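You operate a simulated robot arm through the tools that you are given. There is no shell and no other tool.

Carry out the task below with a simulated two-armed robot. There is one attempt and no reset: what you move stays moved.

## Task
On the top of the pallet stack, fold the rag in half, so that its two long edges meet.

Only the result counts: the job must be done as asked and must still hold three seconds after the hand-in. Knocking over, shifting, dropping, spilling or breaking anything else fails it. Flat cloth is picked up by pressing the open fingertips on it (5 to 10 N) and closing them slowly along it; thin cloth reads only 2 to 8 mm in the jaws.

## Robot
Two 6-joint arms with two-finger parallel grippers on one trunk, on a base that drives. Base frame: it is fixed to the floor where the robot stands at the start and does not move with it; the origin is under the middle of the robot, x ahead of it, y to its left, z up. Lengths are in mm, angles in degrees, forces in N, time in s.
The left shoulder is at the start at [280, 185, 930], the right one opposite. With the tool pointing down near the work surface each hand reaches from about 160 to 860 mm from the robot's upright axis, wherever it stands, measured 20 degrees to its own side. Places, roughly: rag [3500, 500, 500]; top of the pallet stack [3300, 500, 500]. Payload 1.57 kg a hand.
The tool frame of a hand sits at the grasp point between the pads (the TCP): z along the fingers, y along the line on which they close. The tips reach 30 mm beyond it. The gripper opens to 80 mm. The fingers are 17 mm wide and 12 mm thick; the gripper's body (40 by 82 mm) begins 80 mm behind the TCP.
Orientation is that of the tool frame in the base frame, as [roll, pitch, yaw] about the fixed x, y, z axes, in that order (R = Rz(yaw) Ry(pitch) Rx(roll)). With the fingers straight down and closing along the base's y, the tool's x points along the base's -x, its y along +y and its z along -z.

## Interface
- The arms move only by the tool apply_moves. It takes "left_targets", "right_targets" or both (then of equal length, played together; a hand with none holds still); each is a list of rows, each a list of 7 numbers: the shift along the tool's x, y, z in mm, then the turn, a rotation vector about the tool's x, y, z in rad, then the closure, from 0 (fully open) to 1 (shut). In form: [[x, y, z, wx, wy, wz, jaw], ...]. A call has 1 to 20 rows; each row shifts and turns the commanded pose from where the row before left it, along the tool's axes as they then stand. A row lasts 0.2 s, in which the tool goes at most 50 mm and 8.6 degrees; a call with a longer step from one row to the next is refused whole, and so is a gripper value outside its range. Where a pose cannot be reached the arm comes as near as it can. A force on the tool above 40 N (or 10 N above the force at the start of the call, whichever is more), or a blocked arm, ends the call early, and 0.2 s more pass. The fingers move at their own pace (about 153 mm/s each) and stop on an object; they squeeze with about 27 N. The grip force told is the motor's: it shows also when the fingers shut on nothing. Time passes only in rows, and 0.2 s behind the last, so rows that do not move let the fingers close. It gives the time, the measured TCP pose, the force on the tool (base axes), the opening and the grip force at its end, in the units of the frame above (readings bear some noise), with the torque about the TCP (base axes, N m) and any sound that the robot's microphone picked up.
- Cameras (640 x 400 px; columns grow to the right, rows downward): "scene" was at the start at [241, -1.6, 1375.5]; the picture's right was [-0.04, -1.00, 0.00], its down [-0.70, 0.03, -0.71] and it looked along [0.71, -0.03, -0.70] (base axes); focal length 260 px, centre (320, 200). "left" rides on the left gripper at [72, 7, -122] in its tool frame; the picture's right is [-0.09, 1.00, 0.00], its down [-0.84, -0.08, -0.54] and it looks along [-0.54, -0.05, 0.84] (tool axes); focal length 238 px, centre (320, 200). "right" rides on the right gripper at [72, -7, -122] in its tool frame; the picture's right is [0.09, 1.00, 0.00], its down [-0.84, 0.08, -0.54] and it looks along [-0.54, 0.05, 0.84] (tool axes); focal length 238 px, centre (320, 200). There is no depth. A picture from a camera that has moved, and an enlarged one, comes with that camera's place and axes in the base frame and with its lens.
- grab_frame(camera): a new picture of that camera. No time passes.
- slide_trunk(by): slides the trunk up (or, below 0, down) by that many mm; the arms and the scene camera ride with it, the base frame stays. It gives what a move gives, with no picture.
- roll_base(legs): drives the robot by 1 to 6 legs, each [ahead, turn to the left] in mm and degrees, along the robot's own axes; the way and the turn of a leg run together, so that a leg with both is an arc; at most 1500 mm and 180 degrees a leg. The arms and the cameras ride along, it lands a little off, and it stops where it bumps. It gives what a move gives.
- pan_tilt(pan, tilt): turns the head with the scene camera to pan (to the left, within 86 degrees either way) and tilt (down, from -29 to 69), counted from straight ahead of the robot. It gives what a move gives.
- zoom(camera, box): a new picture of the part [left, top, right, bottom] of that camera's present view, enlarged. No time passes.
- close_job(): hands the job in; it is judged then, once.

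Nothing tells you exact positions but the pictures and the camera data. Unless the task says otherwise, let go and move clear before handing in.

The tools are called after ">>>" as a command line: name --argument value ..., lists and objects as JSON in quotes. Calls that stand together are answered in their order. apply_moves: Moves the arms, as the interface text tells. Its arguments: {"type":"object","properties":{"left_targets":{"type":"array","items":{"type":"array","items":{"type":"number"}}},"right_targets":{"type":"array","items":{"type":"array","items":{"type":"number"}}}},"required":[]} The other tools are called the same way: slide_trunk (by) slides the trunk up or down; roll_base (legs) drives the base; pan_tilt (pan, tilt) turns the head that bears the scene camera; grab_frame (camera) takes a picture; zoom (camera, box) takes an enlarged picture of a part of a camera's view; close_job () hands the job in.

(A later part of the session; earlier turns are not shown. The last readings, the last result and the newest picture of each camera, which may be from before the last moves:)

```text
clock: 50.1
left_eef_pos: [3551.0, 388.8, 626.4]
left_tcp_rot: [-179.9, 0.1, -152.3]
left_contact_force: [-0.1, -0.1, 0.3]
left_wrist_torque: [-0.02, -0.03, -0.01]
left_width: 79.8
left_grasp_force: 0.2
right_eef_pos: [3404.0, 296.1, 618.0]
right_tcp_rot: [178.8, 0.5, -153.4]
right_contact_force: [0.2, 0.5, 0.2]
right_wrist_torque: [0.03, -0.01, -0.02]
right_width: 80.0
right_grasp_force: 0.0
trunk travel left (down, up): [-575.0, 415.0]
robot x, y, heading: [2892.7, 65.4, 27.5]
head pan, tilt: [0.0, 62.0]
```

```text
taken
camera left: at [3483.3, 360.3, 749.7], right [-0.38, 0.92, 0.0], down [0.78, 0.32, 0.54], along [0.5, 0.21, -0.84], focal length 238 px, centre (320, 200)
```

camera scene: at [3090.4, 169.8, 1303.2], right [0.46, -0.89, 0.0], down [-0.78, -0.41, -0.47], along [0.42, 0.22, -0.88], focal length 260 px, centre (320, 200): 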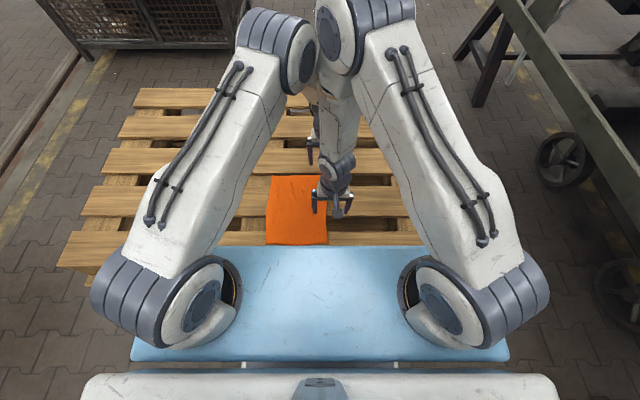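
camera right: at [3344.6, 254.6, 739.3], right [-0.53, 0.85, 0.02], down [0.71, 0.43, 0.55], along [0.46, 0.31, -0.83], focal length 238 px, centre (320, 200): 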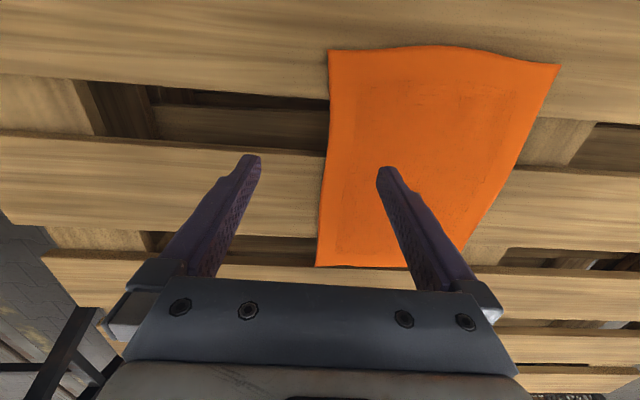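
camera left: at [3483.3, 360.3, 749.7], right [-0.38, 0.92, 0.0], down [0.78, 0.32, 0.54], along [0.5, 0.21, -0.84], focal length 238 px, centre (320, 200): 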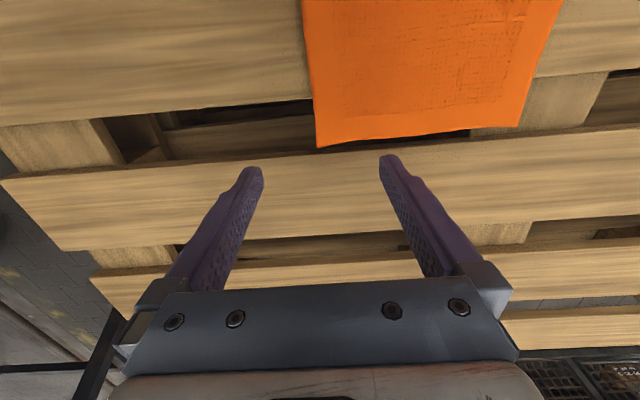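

Elbows are close together but clear. A pinch that closes along the long edge (tools yawed 90°) suits the fold best, since I can then tilt the tools about the edge axis. I'll yaw both tools now.

>>> apply_moves --left_targets '[[0, 0, 0, 0, 0, 0.1428, 0], [0, 0, 0, 0, 0, 0.1428, 0], [0, 0, 0, 0, 0, 0.1428, 0], [0, 0, 0, 0, 0, 0.1428, 0], [0, 0, 0, 0, 0, 0.1428, 0], [0, 0, 0, 0, 0, 0.1428, 0], [0, 0, 0, 0, 0, 0.1428, 0], [0, 0, 0, 0, 0, 0.1428, 0], [0, 0, 0, 0, 0, 0.1428, 0], [0, 0, 0, 0, 0, 0.1428, 0], [0, 0, 0, 0, 0, 0.1428, 0]]' --right_targets '[[0, 0, 0, 0.021, 0.009, 0.1428, 0], [0, 0, 0, 0, 0, 0.1428, 0], [0, 0, 0, 0, 0, 0.1428, 0], [0, 0, 0, 0, 0, 0.1428, 0], [0, 0, 0, 0, 0, 0.1428, 0], [0, 0, 0, 0, 0, 0.1428, 0], [0, 0, 0, 0, 0, 0.1428, 0], [0, 0, 0, 0, 0, 0.1428, 0], [0, 0, 0, 0, 0, 0.1428, 0], [0, 0, 0, 0, 0, 0.1428, 0], [0, 0, 0, 0, 0, 0.1266, 0]]'

>>> grab_frame --camera "scene"

>>> grab_frame --camera "right"

>>> grab_frame --camera "left"

```text
clock: 52.5
left_eef_pos: [3552.6, 390.0, 628.1]
left_tcp_rot: [179.9, 0.0, 117.9]
left_contact_force: [0.9, 0.1, 0.4]
left_wrist_torque: [0.0, 0.0, 0.01]
left_width: 79.7
left_grasp_force: 0.2
right_eef_pos: [3405.9, 293.5, 618.2]
right_tcp_rot: [179.8, 0.6, 121.7]
right_contact_force: [0.1, 0.9, -0.7]
right_wrist_torque: [-0.05, 0.02, 0.0]
right_width: 79.8
right_grasp_force: 0.1
right hand out of reach, approached as far as the arm can: row 1
trunk travel left (down, up): [-575.0, 415.0]
robot x, y, heading: [2891.5, 63.2, 27.4]
head pan, tilt: [0.0, 62.0]
```

```text
taken
camera scene: at [3090.4, 169.9, 1303.2], right [0.46, -0.89, 0.0], down [-0.78, -0.41, -0.47], along [0.42, 0.22, -0.88], focal length 260 px, centre (320, 200)
```

scene: 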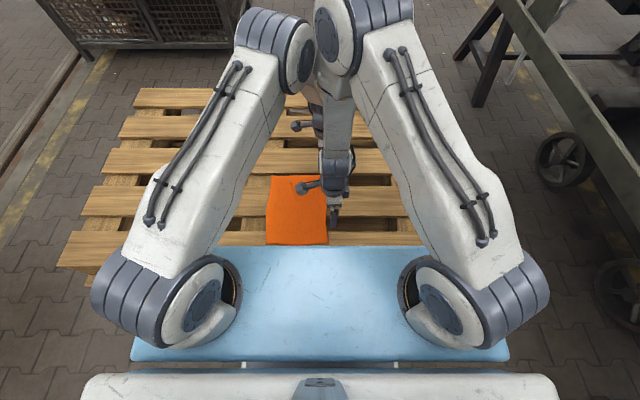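

```text
taken
camera right: at [3363.4, 351.7, 739.1], right [0.8, 0.6, 0.0], down [0.5, -0.67, 0.55], along [0.33, -0.44, -0.83], focal length 238 px, centre (320, 200)
```

right: 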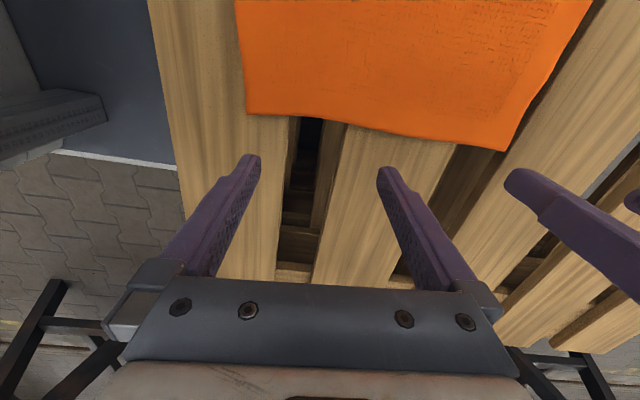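

```text
taken
camera left: at [3523.4, 458.4, 751.1], right [0.92, 0.39, 0.0], down [0.32, -0.78, 0.54], along [0.21, -0.5, -0.84], focal length 238 px, centre (320, 200)
```

left: 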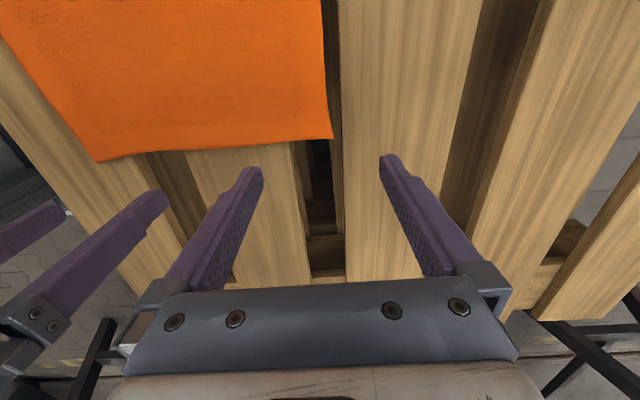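

Both tools are yawed so they close along the edge. Now I shift toward the two grip points, tilt the bodies to the right, and half-close the jaws to 40 mm, staying ~40 mm above the rag.

>>> apply_moves --left_targets '[[-1.9, -10, 24, 0, 0, 0, 0.5], [-1.9, -10, 24, 0, 0, 0, 0.5], [0, 0, 0, 0, 0.109, 0, 0.5], [0, 0, 0, 0, 0.109, 0, 0.5], [0, 0, 0, 0, 0.109, 0, 0.5], [0, 0, 0, 0, 0.109, 0, 0.5], [0, 0, 0, 0, 0, 0, 0.5]]' --right_targets '[[3.5, -15.5, 20, 0, 0, 0.035, 0.5], [3.5, -15.5, 20, 0, 0, 0, 0.5], [0, 0, 0, 0, 0.131, 0, 0.5], [0, 0, 0, 0, 0.131, 0, 0.5], [0, 0, 0, 0, 0.131, 0, 0.5], [0, 0, 0, 0, 0.131, 0, 0.5], [0, 0, 0, 0, 0, 0, 0.5]]'

>>> grab_frame --camera "scene"

>>> grab_frame --camera "right"

>>> grab_frame --camera "left"

```text
clock: 54.1
left_eef_pos: [3537.3, 375.7, 582.4]
left_tcp_rot: [179.8, -25.0, 117.9]
left_contact_force: [-0.5, 0.0, -0.2]
left_wrist_torque: [0.0, -0.02, 0.01]
left_width: 40.0
left_grasp_force: 0.1
right_eef_pos: [3371.5, 287.3, 578.5]
right_tcp_rot: [179.8, -29.6, 120.8]
right_contact_force: [-0.2, 0.2, 0.3]
right_wrist_torque: [0.03, 0.03, 0.02]
right_width: 40.3
right_grasp_force: 0.0
trunk travel left (down, up): [-575.0, 415.0]
robot x, y, heading: [2891.3, 63.3, 27.4]
head pan, tilt: [0.0, 62.0]
```

```text
taken
camera scene: at [3090.4, 169.9, 1303.2], right [0.46, -0.89, 0.0], down [-0.78, -0.41, -0.47], along [0.42, 0.22, -0.88], focal length 260 px, centre (320, 200)
```

scene: 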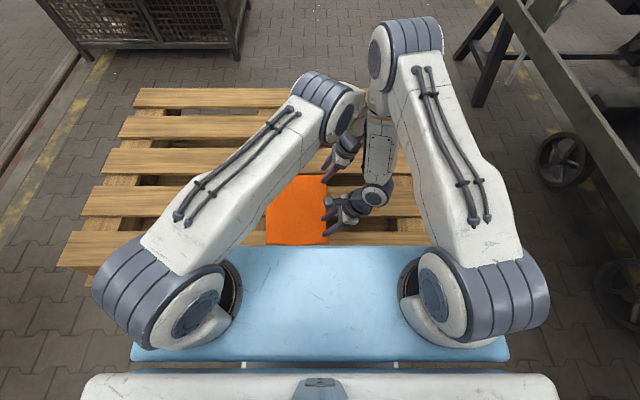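

```text
taken
camera right: at [3365.1, 284.3, 718.8], right [0.81, 0.58, 0.05], down [0.58, -0.82, 0.06], along [0.07, -0.02, -1.0], focal length 238 px, centre (320, 200)
```

right: 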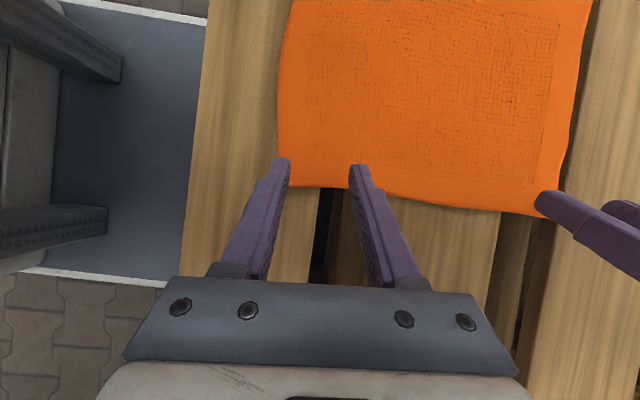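

```text
taken
camera left: at [3535.1, 392.0, 723.3], right [0.92, 0.39, -0.04], down [0.39, -0.91, 0.14], along [0.02, -0.14, -0.99], focal length 238 px, centre (320, 200)
```

left: 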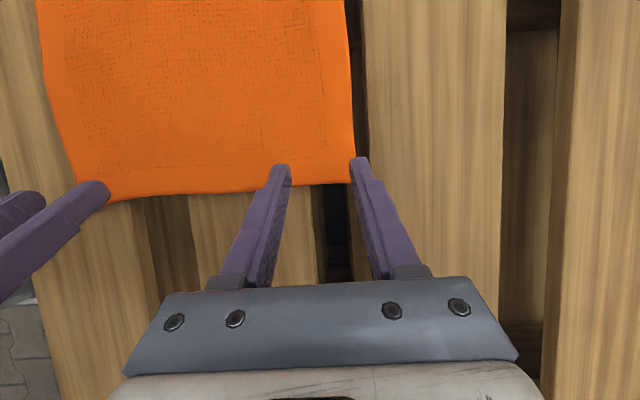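

The straight-down hand views show the fingertips placed well: each will land just inside the right edge near its corner. I'll descend the right hand to just above the cloth, left still a little higher.

>>> apply_moves --left_targets '[[-4.2, -2.5, 10.2, 0, 0, 0, 0.5], [-4.2, -2.5, 10.2, 0, 0, 0, 0.5], [0, 0, 0, 0, 0, 0, 0.5]]' --right_targets '[[-10.2, 2, 14.9, 0, 0, 0, 0.5], [-10.2, 2, 14.9, 0, 0, 0, 0.5], [0, 0, 0, 0, 0, 0, 0.5]]'

>>> grab_frame --camera "right"

>>> grab_frame --camera "left"

```text
clock: 54.9
left_eef_pos: [3529.5, 373.3, 556.7]
left_tcp_rot: [-179.9, -25.2, 117.6]
left_contact_force: [0.7, 0.1, 0.3]
left_wrist_torque: [-0.02, 0.01, 0.02]
left_width: 39.7
left_grasp_force: 0.1
right_eef_pos: [3379.3, 284.9, 541.6]
right_tcp_rot: [179.5, -29.5, 120.9]
right_contact_force: [0.2, 0.6, 0.7]
right_wrist_torque: [0.0, -0.03, 0.02]
right_width: 39.9
right_grasp_force: 0.1
trunk travel left (down, up): [-575.0, 415.0]
robot x, y, heading: [2893.1, 65.6, 27.1]
head pan, tilt: [0.0, 62.0]
```

```text
taken
camera right: at [3372.7, 283.0, 683.0], right [0.82, 0.58, 0.05], down [0.57, -0.82, 0.06], along [0.08, -0.02, -1.0], focal length 238 px, centre (320, 200)
```

right: 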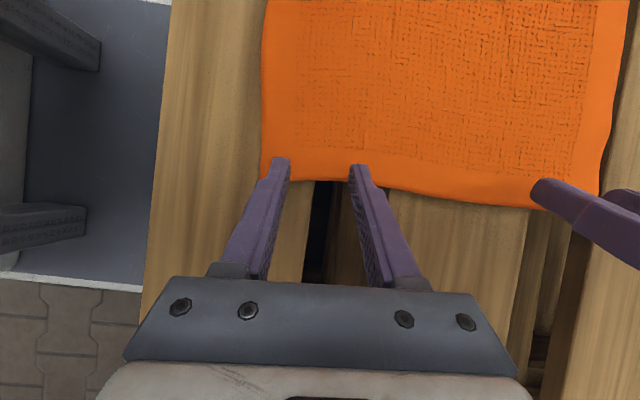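

```text
taken
camera left: at [3528.5, 388.7, 699.0], right [0.92, 0.39, -0.04], down [0.39, -0.91, 0.14], along [0.02, -0.14, -0.99], focal length 238 px, centre (320, 200)
```

left: 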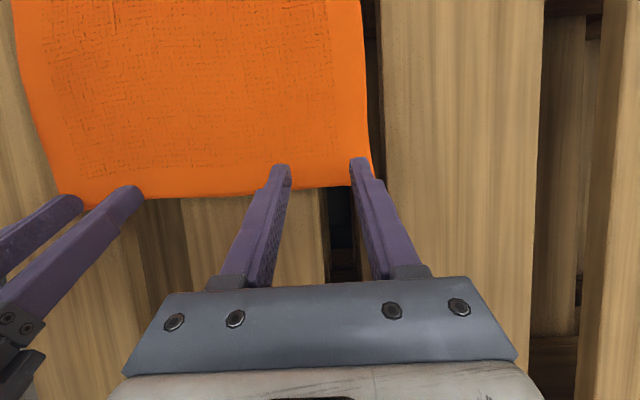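

Right fingertips are just above the cloth at the near corner. I'll lower the right hand in small steps until it presses with a few newtons.

>>> apply_moves --right_targets '[[-1.0, 0, 1.74, 0, 0, 0, 0.5], [-1.0, 0, 1.74, 0, 0, 0, 0.5], [-1.0, 0, 1.74, 0, 0, 0, 0.5]]'

```text
clock: 55.7
left_eef_pos: [3530.6, 372.6, 556.3]
left_tcp_rot: [-180.0, -25.1, 117.6]
left_contact_force: [-0.2, 0.6, -0.4]
left_wrist_torque: [0.03, 0.0, 0.0]
left_width: 40.0
left_grasp_force: 0.1
right_eef_pos: [3380.1, 284.3, 539.0]
right_tcp_rot: [179.3, -29.7, 120.9]
right_contact_force: [-1.3, -5.4, 25.0]
right_wrist_torque: [-0.08, 0.25, 0.01]
right_width: 40.1
right_grasp_force: 0.0
trunk travel left (down, up): [-575.0, 415.0]
robot x, y, heading: [2891.2, 66.1, 27.4]
head pan, tilt: [0.0, 62.0]
stopped in row 3 (right hand): the force on the tool passed its limit at 44 N (the readings are from after the stop); the commanded pose is now the measured one
```

Contact was made at TCP z≈539, a bit too hard (25 N). I'll back off slightly to get 5–10 N.

>>> apply_moves --right_targets '[[0.3, 0, -0.55, 0, 0, 0, 0.5], [0, 0, 0, 0, 0, 0, 0.5]]'

```text
clock: 56.3
left_eef_pos: [3530.6, 373.9, 557.7]
left_tcp_rot: [-180.0, -25.1, 117.7]
left_contact_force: [-0.1, 0.5, 0.1]
left_wrist_torque: [-0.03, -0.03, -0.01]
left_width: 40.0
left_grasp_force: 0.0
right_eef_pos: [3380.7, 285.2, 540.9]
right_tcp_rot: [179.4, -29.6, 120.8]
right_contact_force: [-4.7, -6.2, 34.2]
right_wrist_torque: [-0.04, 0.44, 0.04]
right_width: 40.1
right_grasp_force: 0.1
trunk travel left (down, up): [-575.0, 415.0]
robot x, y, heading: [2892.7, 63.9, 27.5]
head pan, tilt: [0.0, 62.0]
```

Still 34 N; I'll raise in 1 mm increments.

>>> apply_moves --right_targets '[[0.5, 0, -0.87, 0, 0, 0, 0.5]]'

>>> apply_moves --right_targets '[[0.25, 0, -0.44, 0, 0, 0, 0.5]]'

```text
clock: 56.7
left_eef_pos: [3529.1, 373.5, 557.1]
left_tcp_rot: [-179.9, -25.0, 117.7]
left_contact_force: [-0.3, -0.7, -0.9]
left_wrist_torque: [-0.02, 0.03, 0.03]
left_width: 40.0
left_grasp_force: 0.1
right_eef_pos: [3381.1, 285.4, 539.1]
right_tcp_rot: [179.5, -29.6, 121.0]
right_contact_force: [-4.7, -0.3, 15.3]
right_wrist_torque: [0.05, 0.24, 0.08]
right_width: 39.8
right_grasp_force: 0.1
trunk travel left (down, up): [-575.0, 415.0]
robot x, y, heading: [2894.0, 65.1, 27.2]
head pan, tilt: [0.0, 62.0]
```

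```text
clock: 57.1
left_eef_pos: [3530.2, 374.0, 557.5]
left_tcp_rot: [-179.9, -25.1, 117.7]
left_contact_force: [0.2, 0.2, 0.8]
left_wrist_torque: [-0.01, 0.01, 0.07]
left_width: 39.8
left_grasp_force: 0.1
right_eef_pos: [3381.3, 285.0, 539.6]
right_tcp_rot: [179.4, -29.6, 120.9]
right_contact_force: [-1.7, 1.2, 6.9]
right_wrist_torque: [0.05, 0.07, 0.01]
right_width: 40.0
right_grasp_force: 0.0
trunk travel left (down, up): [-575.0, 415.0]
robot x, y, heading: [2891.8, 65.6, 27.3]
head pan, tilt: [0.0, 62.0]
```

Now pressing with ~7 N. I'll close the right jaws slowly along the edge.

>>> apply_moves --right_targets '[[0, 0, 0, 0, 0, 0, 0.55], [0, 0, 0, 0, 0, 0, 0.6], [0, 0, 0, 0, 0, 0, 0.65], [0, 0, 0, 0, 0, 0, 0.7], [0, 0, 0, 0, 0, 0, 0.75]]'

>>> grab_frame --camera "right"

```text
clock: 58.3
left_eef_pos: [3530.0, 374.4, 556.1]
left_tcp_rot: [-179.8, -25.1, 117.7]
left_contact_force: [0.5, -0.8, -0.4]
left_wrist_torque: [-0.01, 0.02, 0.02]
left_width: 40.3
left_grasp_force: 0.1
right_eef_pos: [3380.5, 285.8, 540.3]
right_tcp_rot: [179.5, -29.5, 120.9]
right_contact_force: [-0.2, 0.7, 3.2]
right_wrist_torque: [0.03, 0.01, -0.02]
right_width: 19.3
right_grasp_force: 0.1
trunk travel left (down, up): [-575.0, 415.0]
robot x, y, heading: [2892.7, 65.6, 27.2]
head pan, tilt: [0.0, 62.0]
```

```text
taken
camera right: at [3373.5, 282.8, 681.6], right [0.82, 0.58, 0.05], down [0.57, -0.82, 0.06], along [0.08, -0.02, -1.0], focal length 238 px, centre (320, 200)
```

right: 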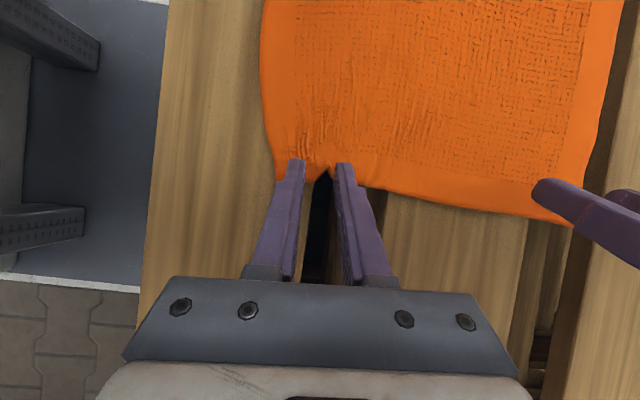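

The cloth is bunching nicely between the fingertips. I'll keep closing with slight extra press.

>>> apply_moves --right_targets '[[-0.1, 0, 0.2, 0, 0, 0, 0.8], [0, 0, 0, 0, 0, 0, 0.85], [0, 0, 0, 0, 0, 0, 0.9], [0, 0, 0, 0, 0, 0, 0.95], [0, 0, 0, 0, 0, 0, 1.0], [0, 0, 0, 0, 0, 0, 1.0]]'

>>> grab_frame --camera "right"

>>> grab_frame --camera "left"

```text
clock: 59.7
left_eef_pos: [3530.0, 373.9, 556.6]
left_tcp_rot: [-179.8, -25.0, 117.6]
left_contact_force: [0.5, 0.4, -0.4]
left_wrist_torque: [-0.01, -0.05, 0.01]
left_width: 39.5
left_grasp_force: 0.0
right_eef_pos: [3380.4, 284.8, 540.9]
right_tcp_rot: [179.5, -29.6, 120.9]
right_contact_force: [0.1, -0.2, 6.9]
right_wrist_torque: [0.06, 0.02, 0.0]
right_width: 0.0
right_grasp_force: 21.3
trunk travel left (down, up): [-575.0, 415.0]
robot x, y, heading: [2890.7, 63.9, 27.4]
head pan, tilt: [0.0, 62.0]
```

```text
taken
camera right: at [3373.8, 282.4, 681.4], right [0.82, 0.58, 0.05], down [0.57, -0.82, 0.06], along [0.08, -0.02, -1.0], focal length 238 px, centre (320, 200)
```

right: 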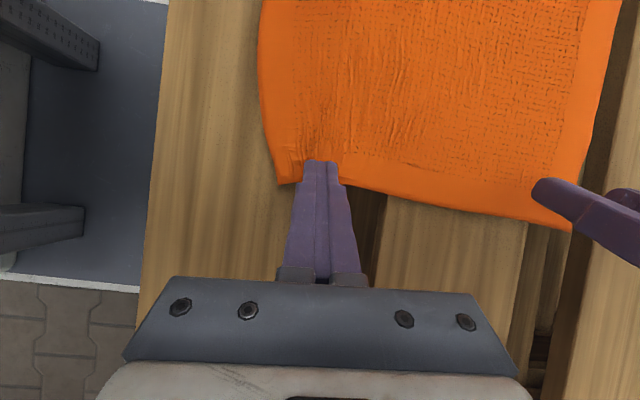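

```text
taken
camera left: at [3528.8, 388.4, 699.2], right [0.92, 0.39, -0.04], down [0.39, -0.91, 0.14], along [0.02, -0.14, -0.99], focal length 238 px, centre (320, 200)
```

left: 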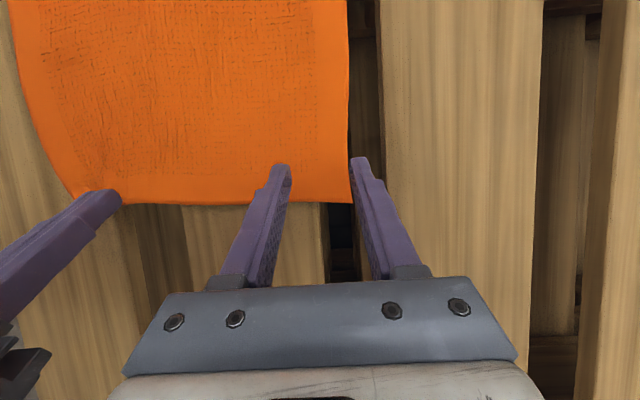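

The jaws closed on nothing — the pleat slipped out. I'll lift, reopen, reduce the tilt so the tips sit flatter, and retry with more overlap and a firmer press.

>>> apply_moves --right_targets '[[7.4, 0, -13.0, 0, 0, 0, 1.0], [7.4, 0, -13.0, 0, 0, 0, 0.8], [0, 0, 0, 0, -0.1, 0, 0.5], [0, 0, 0, 0, -0.1, 0, 0.4], [0, 0, 0, 0, -0.1, 0, 0.4], [0, 0, 0, 0, 0, 0, 0.4]]'

>>> grab_frame --camera "right"

>>> zoom --camera "scene" --box '[240, 150, 400, 260]'

```text
clock: 61.3
left_eef_pos: [3530.7, 398.1, 560.8]
left_tcp_rot: [179.7, -24.8, 121.0]
left_contact_force: [0.4, -0.1, -0.1]
left_wrist_torque: [-0.01, -0.01, 0.01]
left_width: 40.1
left_grasp_force: 0.1
right_eef_pos: [3402.9, 266.0, 568.2]
right_tcp_rot: [180.0, -12.4, 114.9]
right_contact_force: [-0.3, -0.8, 0.0]
right_wrist_torque: [0.03, 0.02, -0.02]
right_width: 48.1
right_grasp_force: 0.0
trunk travel left (down, up): [-575.0, 415.0]
robot x, y, heading: [2889.4, 64.4, 27.6]
head pan, tilt: [0.0, 62.0]
stopped in row 6 (right hand): the arm was blocked; the commanded pose is now the measured one
```

```text
taken
camera right: at [3378.4, 303.9, 702.3], right [0.86, 0.5, 0.02], down [0.46, -0.81, 0.35], along [0.19, -0.3, -0.94], focal length 238 px, centre (320, 200)
```

right: 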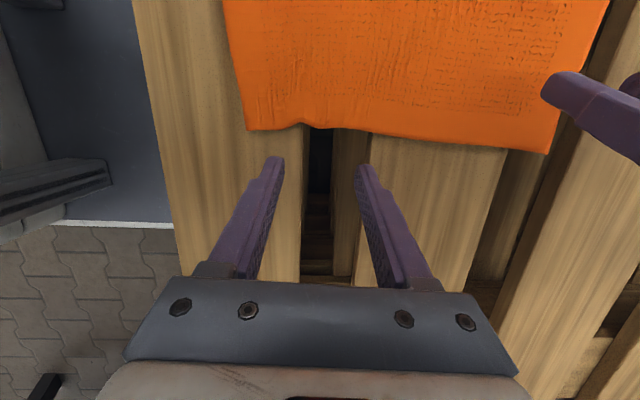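

```text
3.64 times, centred on (320, 205) of scene
camera zoom: at [3090.4, 169.8, 1303.2], right [0.46, -0.89, 0.0], down [-0.78, -0.41, -0.47], along [0.42, 0.22, -0.88], focal length 946 px, centre (320, 182)
```

zoom: 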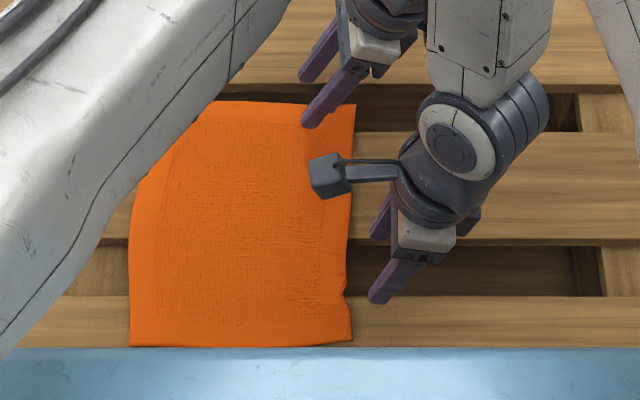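

The arms touched each other when the right hand straightened while the left stayed tilted; the rag itself is only slightly wrinkled. I'll separate the hands, then straighten the left so both stay parallel.

>>> apply_moves --left_targets '[[20, 0, -20, 0, 0, 0, 0.4], [20, 0, -20, 0, 0, 0, 0.4], [20, 0, -10, 0, -0.109, 0, 0.4], [0, 0, 0, 0, -0.109, 0, 0.4], [0, 0, 0, 0, -0.109, 0, 0.4], [0, 0, 0, 0, -0.109, 0, 0.4]]' --right_targets '[[-35, 0, -10, 0, 0, 0, 0.4], [-35, 0, -10, 0, 0, 0, 0.4], [0, 0, 0, 0, 0, 0, 0.4], [0, 0, 0, 0, 0, 0, 0.4], [0, 0, 0, 0, 0, 0, 0.4], [0, 0, 0, 0, 0, 0, 0.4]]'

>>> grab_frame --camera "scene"

>>> grab_frame --camera "left"

>>> grab_frame --camera "right"

```text
clock: 62.7
left_eef_pos: [3514.8, 426.9, 630.5]
left_tcp_rot: [179.6, 0.3, 120.8]
left_contact_force: [0.1, -0.1, -0.1]
left_wrist_torque: [0.0, -0.03, -0.03]
left_width: 47.9
left_grasp_force: 0.1
right_eef_pos: [3433.3, 202.1, 571.6]
right_tcp_rot: [-180.0, -12.1, 115.1]
right_contact_force: [1.0, -0.6, 0.6]
right_wrist_torque: [0.01, -0.01, 0.04]
right_width: 48.2
right_grasp_force: 0.0
trunk travel left (down, up): [-575.0, 415.0]
robot x, y, heading: [2889.1, 67.5, 27.4]
head pan, tilt: [0.0, 62.0]
```

```text
taken
camera scene: at [3090.5, 169.6, 1303.1], right [0.46, -0.89, 0.0], down [-0.78, -0.41, -0.47], along [0.42, 0.22, -0.88], focal length 260 px, centre (320, 200)
```

scene: 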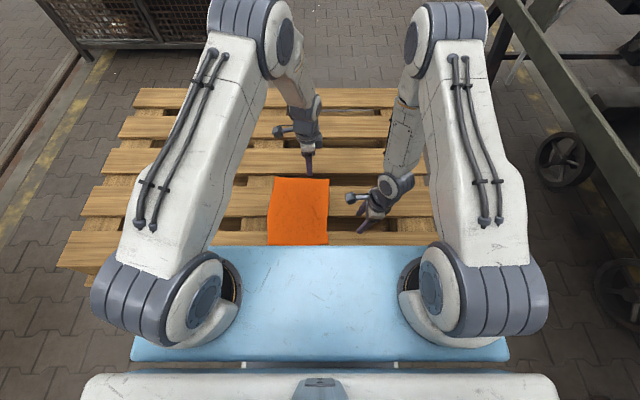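

```text
taken
camera left: at [3481.7, 491.9, 753.2], right [0.9, 0.43, 0.01], down [0.36, -0.76, 0.55], along [0.24, -0.49, -0.84], focal length 238 px, centre (320, 200)
```

left: 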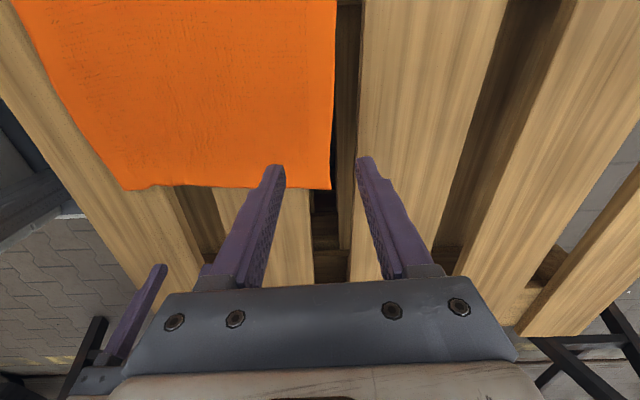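

```text
taken
camera right: at [3410.1, 239.6, 705.7], right [0.86, 0.5, 0.02], down [0.47, -0.81, 0.35], along [0.19, -0.3, -0.94], focal length 238 px, centre (320, 200)
```

right: 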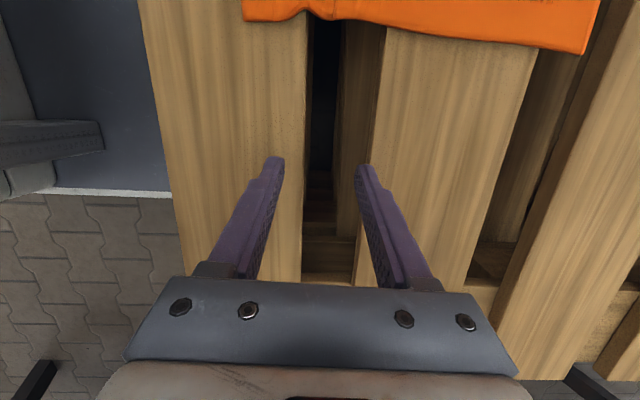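

The arms are separated and the rag is still nearly flat. I'll zoom to re-measure the rag's corners.

>>> zoom --camera "scene" --box '[240, 160, 360, 250]'

```text
4.44 times, centred on (300, 205) of scene
camera zoom: at [3090.5, 169.6, 1303.1], right [0.46, -0.89, 0.0], down [-0.78, -0.41, -0.47], along [0.42, 0.22, -0.88], focal length 1156 px, centre (409, 178)
```

zoom: 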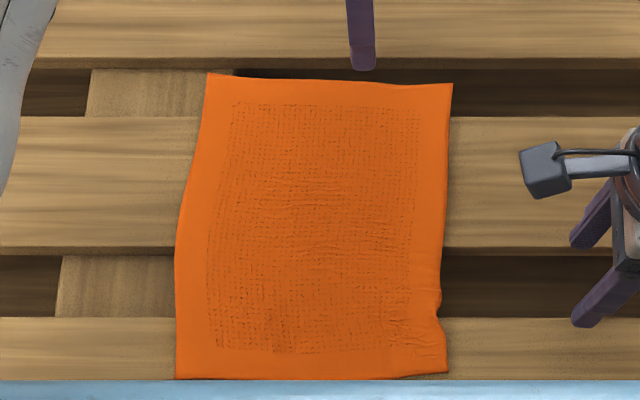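

I'll bring the right hand back upright over the near-right corner with ~15 mm overlap and 48 mm opening, hovering just above.

>>> apply_moves --right_targets '[[0, 0, 0, 0, -0.105, 0, 0.4], [0, 0, 0, 0, -0.105, 0, 0.4], [36.7, -5.9, 5.3, 0, 0, 0, 0.4], [36.7, -5.9, 5.3, 0, 0, 0, 0.4], [36.7, -5.9, 5.3, 0, 0, 0, 0.4], [0, 0, 0, 0, 0, 0, 0.4]]'

>>> grab_frame --camera "right"

>>> grab_frame --camera "scene"

```text
clock: 64.1
left_eef_pos: [3514.0, 434.6, 631.9]
left_tcp_rot: [179.6, 0.2, 121.7]
left_contact_force: [0.0, 0.0, -0.3]
left_wrist_torque: [0.0, -0.02, -0.01]
left_width: 48.1
left_grasp_force: 0.1
right_eef_pos: [3376.2, 290.1, 558.3]
right_tcp_rot: [-179.9, -0.2, 113.8]
right_contact_force: [0.1, 0.4, -0.2]
right_wrist_torque: [0.01, 0.02, -0.02]
right_width: 48.2
right_grasp_force: 0.0
trunk travel left (down, up): [-575.0, 415.0]
robot x, y, heading: [2890.4, 66.3, 27.2]
head pan, tilt: [0.0, 62.0]
```

```text
taken
camera right: at [3342.1, 352.9, 680.9], right [0.87, 0.49, 0.0], down [0.41, -0.74, 0.54], along [0.26, -0.47, -0.84], focal length 238 px, centre (320, 200)
```

right: 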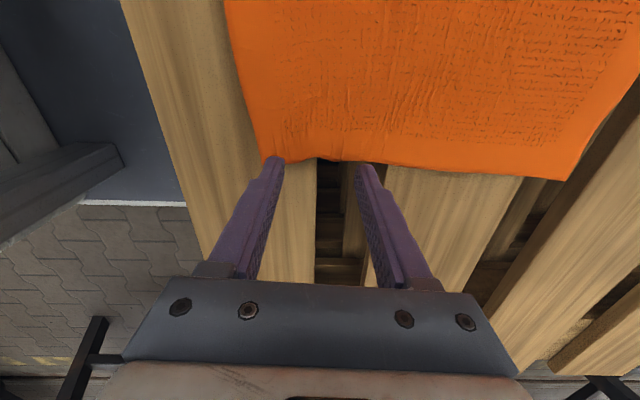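

```text
taken
camera scene: at [3090.4, 169.8, 1303.1], right [0.46, -0.89, 0.0], down [-0.78, -0.41, -0.47], along [0.42, 0.22, -0.88], focal length 260 px, centre (320, 200)
```

scene: 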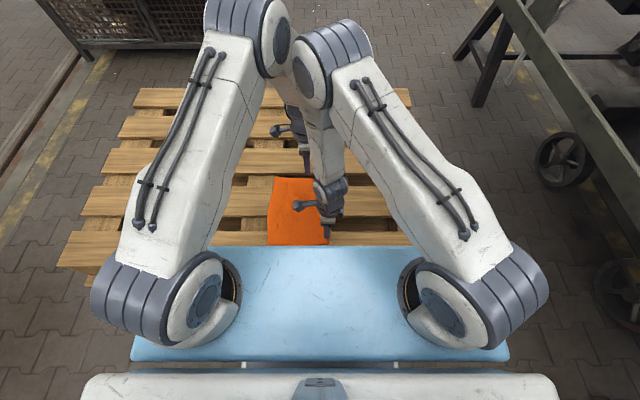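

The elbows are touching in this posture (left got nudged 8 mm). I'll move the left hand further left, and first find pinch settings that work using the right hand alone with an upright tool.

>>> apply_moves --left_targets '[[35, 0, 0, 0, 0, 0, 0.4], [35, 0, 0, 0, 0, 0, 0.4], [35, 0, 0, 0, 0, 0, 0.4], [0, 0, 0, 0, 0, 0, 0.4]]' --right_targets '[[0, 0, 0, 0, 0, 0, 0.4], [0, 0, 0, 0, 0, 0, 0.4], [1.5, 0, 8, 0, 0, 0, 0.4], [1.5, 0, 8, 0, 0, 0, 0.4]]'

>>> apply_moves --right_targets '[[0, 0, 1, 0, 0, 0, 0.4], [0, 0, 0, 0, 0, 0, 0.4]]'

>>> apply_moves --right_targets '[[0, 0, 1, 0, 0, 0, 0.4], [0, 0, 0, 0, 0, 0, 0.4]]'

```text
clock: 65.1
left_eef_pos: [3459.9, 513.8, 632.2]
left_tcp_rot: [179.8, 0.2, 120.7]
left_contact_force: [1.3, -0.4, -0.2]
left_wrist_torque: [0.01, -0.02, 0.03]
left_width: 47.9
left_grasp_force: 0.1
right_eef_pos: [3368.1, 295.3, 541.3]
right_tcp_rot: [-180.0, -0.2, 114.9]
right_contact_force: [-0.3, 0.3, 1.3]
right_wrist_torque: [-0.02, -0.01, -0.03]
right_width: 47.9
right_grasp_force: 0.0
trunk travel left (down, up): [-575.0, 415.0]
robot x, y, heading: [2891.6, 64.2, 27.4]
head pan, tilt: [0.0, 62.0]
```

```text
clock: 65.7
left_eef_pos: [3460.5, 514.3, 631.3]
left_tcp_rot: [179.7, 0.2, 120.8]
left_contact_force: [0.0, 0.2, -0.2]
left_wrist_torque: [-0.01, 0.0, 0.05]
left_width: 48.0
left_grasp_force: 0.1
right_eef_pos: [3369.6, 295.9, 540.9]
right_tcp_rot: [180.0, -0.2, 115.1]
right_contact_force: [-2.0, -0.3, 5.6]
right_wrist_torque: [0.01, 0.06, 0.02]
right_width: 48.0
right_grasp_force: 0.1
trunk travel left (down, up): [-575.0, 415.0]
robot x, y, heading: [2892.5, 64.3, 27.2]
head pan, tilt: [0.0, 62.0]
```

```text
clock: 66.3
left_eef_pos: [3459.6, 514.9, 630.5]
left_tcp_rot: [179.7, 0.2, 120.8]
left_contact_force: [0.1, 0.8, -0.8]
left_wrist_torque: [0.01, 0.01, 0.0]
left_width: 47.6
left_grasp_force: 0.0
right_eef_pos: [3368.8, 295.5, 540.1]
right_tcp_rot: [180.0, -0.2, 115.0]
right_contact_force: [-1.8, -1.7, 7.1]
right_wrist_torque: [0.01, 0.06, 0.0]
right_width: 48.1
right_grasp_force: 0.1
trunk travel left (down, up): [-575.0, 415.0]
robot x, y, heading: [2890.8, 63.6, 27.2]
head pan, tilt: [0.0, 62.0]
```

Pressing with ~7 N with the tips fully on the cloth. Now close slowly.

>>> apply_moves --right_targets '[[0, 0, 0.1, 0, 0, 0, 0.45], [0, 0, 0.1, 0, 0, 0, 0.5], [0, 0, 0, 0, 0, 0, 0.55], [0, 0, 0, 0, 0, 0, 0.6], [0, 0, 0, 0, 0, 0, 0.65], [0, 0, 0, 0, 0, 0, 0.7]]'

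>>> grab_frame --camera "right"

```text
clock: 67.7
left_eef_pos: [3458.9, 513.7, 631.1]
left_tcp_rot: [179.6, 0.2, 120.7]
left_contact_force: [-0.2, -0.3, 0.2]
left_wrist_torque: [-0.03, 0.01, 0.02]
left_width: 47.9
left_grasp_force: 0.0
right_eef_pos: [3368.0, 295.8, 539.5]
right_tcp_rot: [180.0, -0.2, 115.0]
right_contact_force: [0.5, 0.1, 22.5]
right_wrist_torque: [0.09, 0.04, 0.01]
right_width: 24.8
right_grasp_force: 0.7
trunk travel left (down, up): [-575.0, 415.0]
robot x, y, heading: [2894.3, 60.8, 27.4]
head pan, tilt: [0.0, 62.0]
```

```text
taken
camera right: at [3333.6, 357.9, 661.6], right [0.86, 0.5, 0.0], down [0.42, -0.73, 0.54], along [0.27, -0.46, -0.84], focal length 238 px, centre (320, 200)
```

right: 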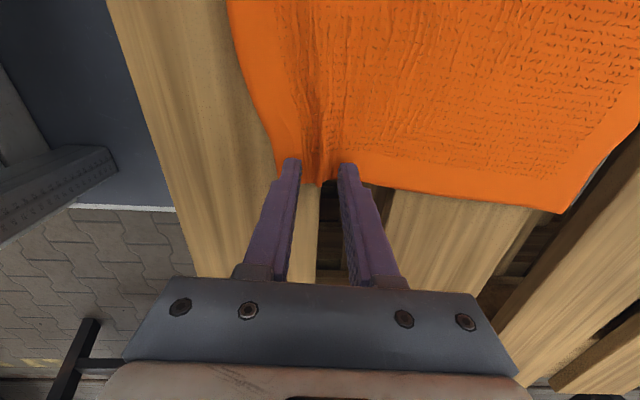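

A clear ridge is forming between the fingers; force rose to 22 N so I'll ease up slightly while finishing the closure.

>>> apply_moves --right_targets '[[0, 0, -0.6, 0, 0, 0, 0.75], [0, 0, 0, 0, 0, 0, 0.8], [0, 0, 0, 0, 0, 0, 0.85], [0, 0, 0, 0, 0, 0, 0.9], [0, 0, 0, 0, 0, 0, 0.95], [0, 0, 0, 0, 0, 0, 1.0], [0, 0, 0, 0, 0, 0, 1.0]]'

>>> grab_frame --camera "right"

```text
clock: 69.3
left_eef_pos: [3459.3, 513.4, 631.8]
left_tcp_rot: [179.7, 0.2, 120.8]
left_contact_force: [-0.5, -0.4, -0.3]
left_wrist_torque: [-0.02, -0.01, 0.04]
left_width: 47.8
left_grasp_force: 0.2
right_eef_pos: [3369.2, 296.2, 540.2]
right_tcp_rot: [-180.0, -0.1, 115.0]
right_contact_force: [0.6, -0.6, 22.7]
right_wrist_torque: [-0.01, 0.09, -0.01]
right_width: 4.8
right_grasp_force: 25.0
trunk travel left (down, up): [-575.0, 415.0]
robot x, y, heading: [2893.1, 66.2, 27.5]
head pan, tilt: [0.0, 62.0]
```

```text
taken
camera right: at [3333.6, 357.5, 661.6], right [0.86, 0.5, 0.0], down [0.42, -0.73, 0.54], along [0.27, -0.47, -0.84], focal length 238 px, centre (320, 200)
```

right: 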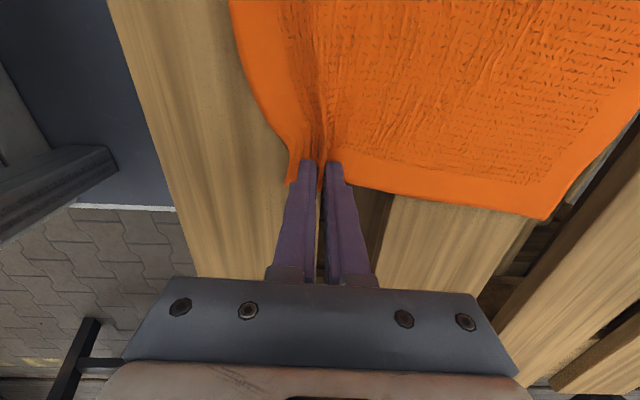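

The right pinch holds (4.8 mm, 25 N). Now I'll lift it slightly and tilt the right hand outward to make room for the left arm, and check the rag's shape.

>>> apply_moves --right_targets '[[0, 0, -10, 0, 0, 0, 1.0], [-3.7, 0, 0, 0, 0.131, 0, 1.0], [-3.7, 0, 0, 0, 0.131, 0, 1.0], [-3.7, 0, 0, 0, 0.131, 0, 1.0], [-3.7, 0, 0, 0, 0.131, 0, 1.0], [0, 0, 0, 0, 0, 0, 1.0]]'

>>> grab_frame --camera "right"

>>> grab_frame --camera "scene"

>>> zoom --camera "scene" --box '[240, 160, 360, 250]'

>>> grab_frame --camera "left"

```text
clock: 70.7
left_eef_pos: [3459.6, 514.2, 629.5]
left_tcp_rot: [179.7, 0.2, 120.8]
left_contact_force: [0.1, 0.0, -0.5]
left_wrist_torque: [0.0, -0.01, 0.0]
left_width: 47.9
left_grasp_force: 0.1
right_eef_pos: [3374.7, 283.4, 547.3]
right_tcp_rot: [180.0, -30.3, 114.9]
right_contact_force: [-0.3, -0.8, -0.3]
right_wrist_torque: [-0.04, 0.01, -0.07]
right_width: 4.5
right_grasp_force: 25.3
trunk travel left (down, up): [-575.0, 415.0]
robot x, y, heading: [2893.7, 65.8, 27.2]
head pan, tilt: [0.0, 62.0]
```

```text
taken
camera right: at [3369.5, 281.0, 687.9], right [0.87, 0.49, 0.05], down [0.49, -0.87, 0.05], along [0.06, -0.02, -1.0], focal length 238 px, centre (320, 200)
```

right: 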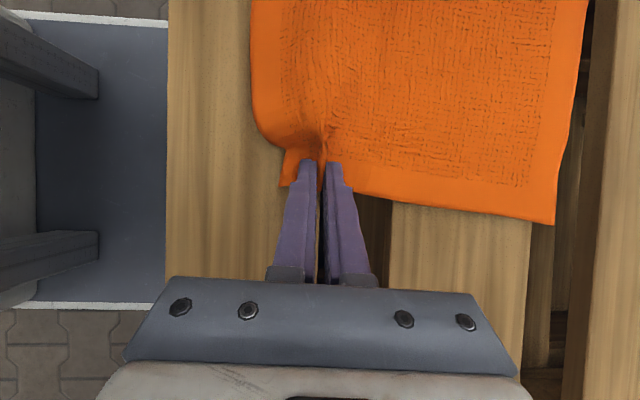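

```text
taken
camera scene: at [3090.4, 169.8, 1303.2], right [0.46, -0.89, 0.0], down [-0.78, -0.41, -0.47], along [0.42, 0.22, -0.88], focal length 260 px, centre (320, 200)
```

scene: 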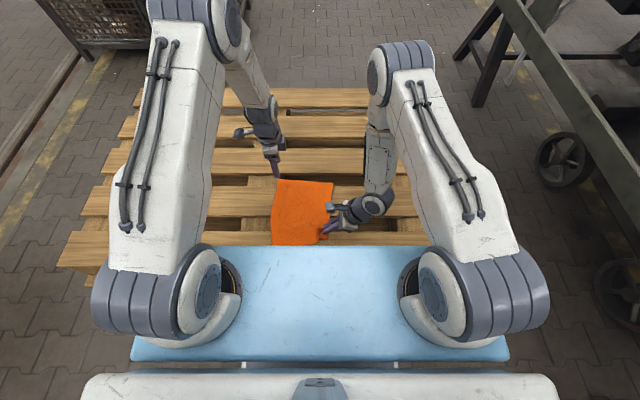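

```text
4.44 times, centred on (300, 205) of scene
camera zoom: at [3090.4, 169.8, 1303.2], right [0.46, -0.89, 0.0], down [-0.78, -0.41, -0.47], along [0.42, 0.22, -0.88], focal length 1156 px, centre (409, 178)
```

zoom: 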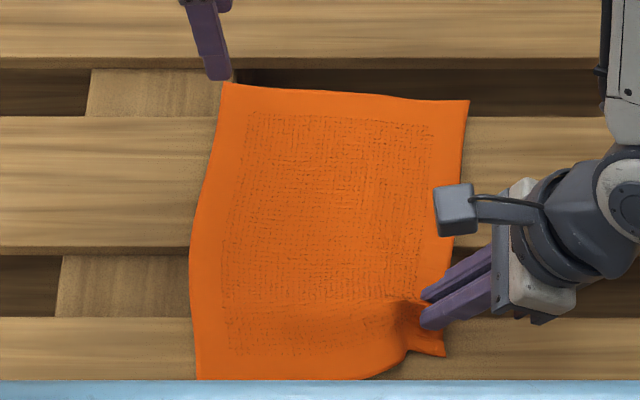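

```text
taken
camera left: at [3426.5, 579.7, 753.5], right [0.9, 0.43, 0.01], down [0.36, -0.76, 0.54], along [0.24, -0.49, -0.84], focal length 238 px, centre (320, 200)
```

left: 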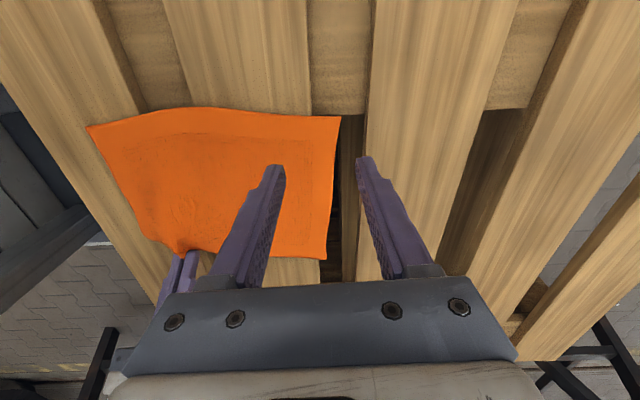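

The right hand holds the near corner, tilted clear. The far-right corner is at about (720, -49) in robot frame with the edge rotated ~6.6°. I'll bring the left hand upright over it, yaw matched.

>>> apply_moves --left_targets '[[0, 0, 0, 0, 0, 0.0865, 0.4], [0, 0, 0, 0, 0, 0.0865, 0.4], [-34, -1.9, 12, 0, 0, 0, 0.4], [-34, -1.9, 12, 0, 0, 0, 0.4], [-34, -1.9, 12, 0, 0, 0, 0.4], [-34, -1.9, 12, 0, 0, 0, 0.4], [-34, -1.9, 12, 0, 0, 0, 0.4], [0, 0, 0, 0, 0, 0, 0.4]]'

>>> grab_frame --camera "left"

>>> grab_frame --camera "scene"

>>> grab_frame --camera "right"

```text
clock: 72.5
left_eef_pos: [3513.8, 354.0, 571.9]
left_tcp_rot: [179.7, 0.1, 110.9]
left_contact_force: [0.5, 0.1, 0.1]
left_wrist_torque: [-0.03, -0.04, 0.0]
left_width: 48.1
left_grasp_force: 0.0
right_eef_pos: [3374.4, 283.4, 546.7]
right_tcp_rot: [-180.0, -30.3, 115.0]
right_contact_force: [-0.2, 0.0, -0.6]
right_wrist_torque: [0.0, 0.01, -0.03]
right_width: 4.4
right_grasp_force: 24.7
trunk travel left (down, up): [-575.0, 415.0]
robot x, y, heading: [2889.6, 67.0, 27.6]
head pan, tilt: [0.0, 62.0]
```

```text
taken
camera left: at [3492.1, 423.8, 694.8], right [0.96, 0.27, 0.01], down [0.22, -0.81, 0.54], along [0.15, -0.52, -0.84], focal length 238 px, centre (320, 200)
```

left: 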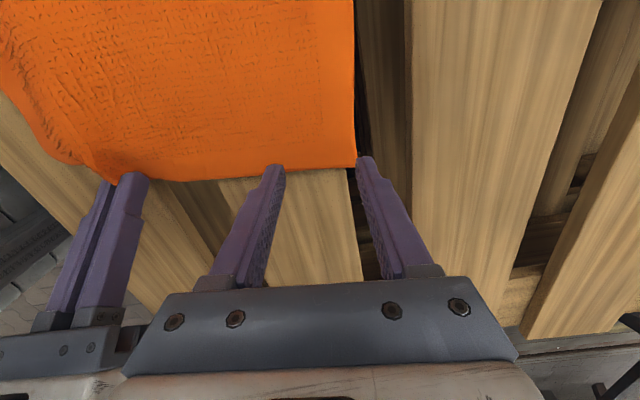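

```text
taken
camera scene: at [3090.4, 169.8, 1303.2], right [0.46, -0.89, 0.0], down [-0.78, -0.41, -0.47], along [0.42, 0.22, -0.88], focal length 260 px, centre (320, 200)
```

scene: 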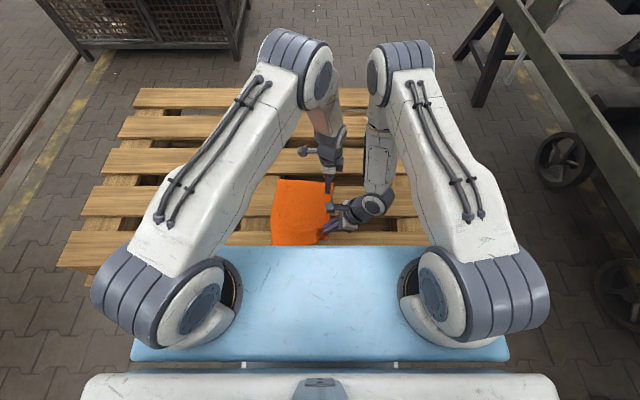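

```text
taken
camera right: at [3369.4, 281.2, 687.8], right [0.87, 0.49, 0.05], down [0.49, -0.87, 0.05], along [0.06, -0.02, -1.0], focal length 238 px, centre (320, 200)
```

right: 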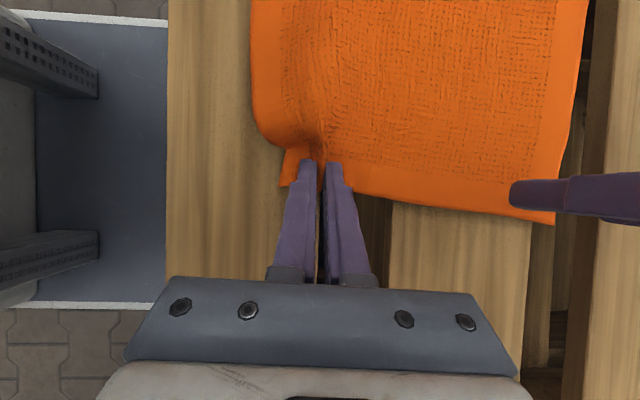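

The left hand is over the far corner; I'll shift it 9 mm toward me so both fingertips land on cloth, and descend to just above contact.

>>> apply_moves --left_targets '[[-1.5, -4.4, 14, 0, 0, 0, 0.4], [-1.5, -4.4, 14, 0, 0, 0, 0.4], [0, 0, 1, 0, 0, 0, 0.4], [0, 0, 0, 0, 0, 0, 0.4]]'

>>> apply_moves --left_targets '[[0, 0, 1, 0, 0, 0, 0.4], [0, 0, 0, 0, 0, 0, 0.4]]'

>>> apply_moves --left_targets '[[0, 0, 1, 0, 0, 0, 0.4], [0, 0, 0, 0, 0, 0, 0.4]]'

>>> grab_frame --camera "left"

```text
clock: 73.5
left_eef_pos: [3505.6, 348.6, 543.5]
left_tcp_rot: [179.6, 0.1, 110.9]
left_contact_force: [0.1, -0.3, -0.2]
left_wrist_torque: [-0.01, -0.03, -0.02]
left_width: 48.1
left_grasp_force: 0.0
right_eef_pos: [3375.0, 283.9, 546.2]
right_tcp_rot: [180.0, -30.1, 115.0]
right_contact_force: [0.3, -0.3, 0.5]
right_wrist_torque: [-0.02, 0.02, -0.04]
right_width: 4.8
right_grasp_force: 25.4
trunk travel left (down, up): [-575.0, 415.0]
robot x, y, heading: [2890.1, 65.4, 27.4]
head pan, tilt: [0.0, 62.0]
```

```text
clock: 74.1
left_eef_pos: [3505.1, 349.3, 542.1]
left_tcp_rot: [179.5, 0.1, 110.9]
left_contact_force: [0.7, -1.0, 1.5]
left_wrist_torque: [0.0, 0.01, 0.0]
left_width: 48.1
left_grasp_force: 0.0
right_eef_pos: [3375.0, 283.5, 546.7]
right_tcp_rot: [180.0, -30.1, 115.0]
right_contact_force: [0.0, 0.5, 0.1]
right_wrist_torque: [-0.03, 0.01, -0.01]
right_width: 4.4
right_grasp_force: 24.7
trunk travel left (down, up): [-575.0, 415.0]
robot x, y, heading: [2892.0, 62.5, 27.3]
head pan, tilt: [0.0, 62.0]
```

```text
clock: 74.7
left_eef_pos: [3506.2, 348.6, 540.2]
left_tcp_rot: [179.7, 0.2, 110.9]
left_contact_force: [-0.1, -1.7, 3.5]
left_wrist_torque: [-0.02, 0.07, 0.0]
left_width: 48.1
left_grasp_force: 0.0
right_eef_pos: [3375.7, 282.9, 546.1]
right_tcp_rot: [-179.9, -30.3, 115.0]
right_contact_force: [0.7, 0.1, 0.9]
right_wrist_torque: [-0.04, 0.02, -0.07]
right_width: 4.6
right_grasp_force: 25.2
trunk travel left (down, up): [-575.0, 415.0]
robot x, y, heading: [2891.7, 63.6, 27.3]
head pan, tilt: [0.0, 62.0]
```

```text
taken
camera left: at [3485.1, 418.8, 663.7], right [0.96, 0.27, 0.01], down [0.22, -0.81, 0.54], along [0.15, -0.52, -0.84], focal length 238 px, centre (320, 200)
```

left: 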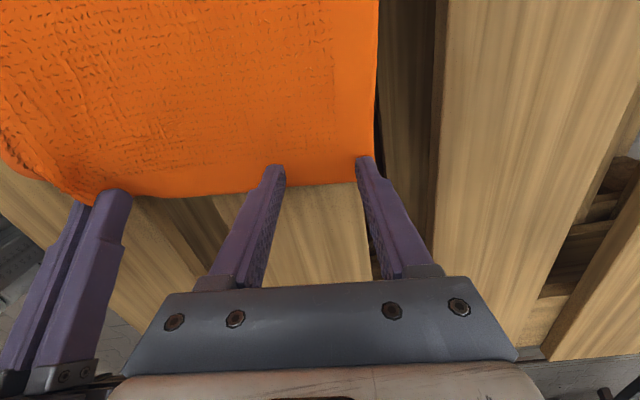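

Light contact (3.5 N), both left fingertips are on cloth. I'll press a little more and start closing slowly.

>>> apply_moves --left_targets '[[0, 0, 0.9, 0, 0, 0, 0.4], [0, 0, 0, 0, 0, 0, 0.4]]'

>>> apply_moves --left_targets '[[0, 0, 0.2, 0, 0, 0, 0.45], [0, 0, 0.2, 0, 0, 0, 0.5], [0, 0, 0.1, 0, 0, 0, 0.55], [0, 0, 0, 0, 0, 0, 0.6], [0, 0, 0, 0, 0, 0, 0.65], [0, 0, 0, 0, 0, 0, 0.7]]'

>>> grab_frame --camera "left"

```text
clock: 75.3
left_eef_pos: [3506.8, 349.4, 540.1]
left_tcp_rot: [179.6, 0.2, 110.9]
left_contact_force: [-0.7, -2.6, 8.4]
left_wrist_torque: [-0.12, 0.1, 0.03]
left_width: 48.1
left_grasp_force: 0.1
right_eef_pos: [3375.4, 283.6, 547.5]
right_tcp_rot: [-179.9, -30.2, 115.0]
right_contact_force: [0.9, 0.7, 0.5]
right_wrist_torque: [0.0, 0.0, -0.07]
right_width: 4.5
right_grasp_force: 25.1
trunk travel left (down, up): [-575.0, 415.0]
robot x, y, heading: [2894.9, 67.1, 27.4]
head pan, tilt: [0.0, 62.0]
```

```text
clock: 76.7
left_eef_pos: [3506.6, 348.4, 539.9]
left_tcp_rot: [179.6, 0.1, 110.8]
left_contact_force: [-6.0, 0.3, 24.8]
left_wrist_torque: [0.0, 0.35, -0.02]
left_width: 24.4
left_grasp_force: 0.2
right_eef_pos: [3374.6, 284.2, 546.7]
right_tcp_rot: [179.9, -30.3, 115.2]
right_contact_force: [5.0, 3.0, -0.7]
right_wrist_torque: [0.0, -0.08, -0.12]
right_width: 4.4
right_grasp_force: 25.6
trunk travel left (down, up): [-575.0, 415.0]
robot x, y, heading: [2892.3, 68.4, 27.3]
head pan, tilt: [0.0, 62.0]
```

```text
taken
camera left: at [3485.5, 418.7, 662.5], right [0.96, 0.27, 0.01], down [0.22, -0.81, 0.54], along [0.15, -0.52, -0.84], focal length 238 px, centre (320, 200)
```

left: 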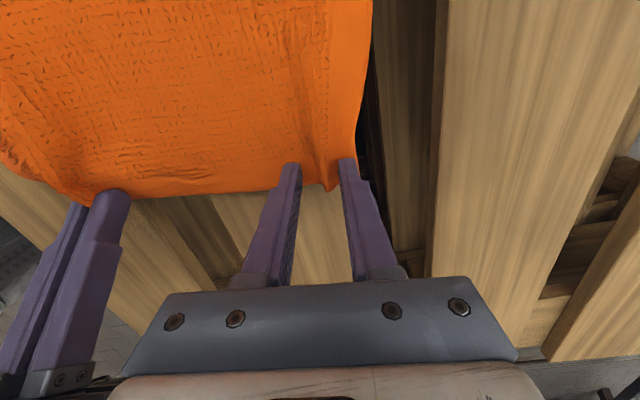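

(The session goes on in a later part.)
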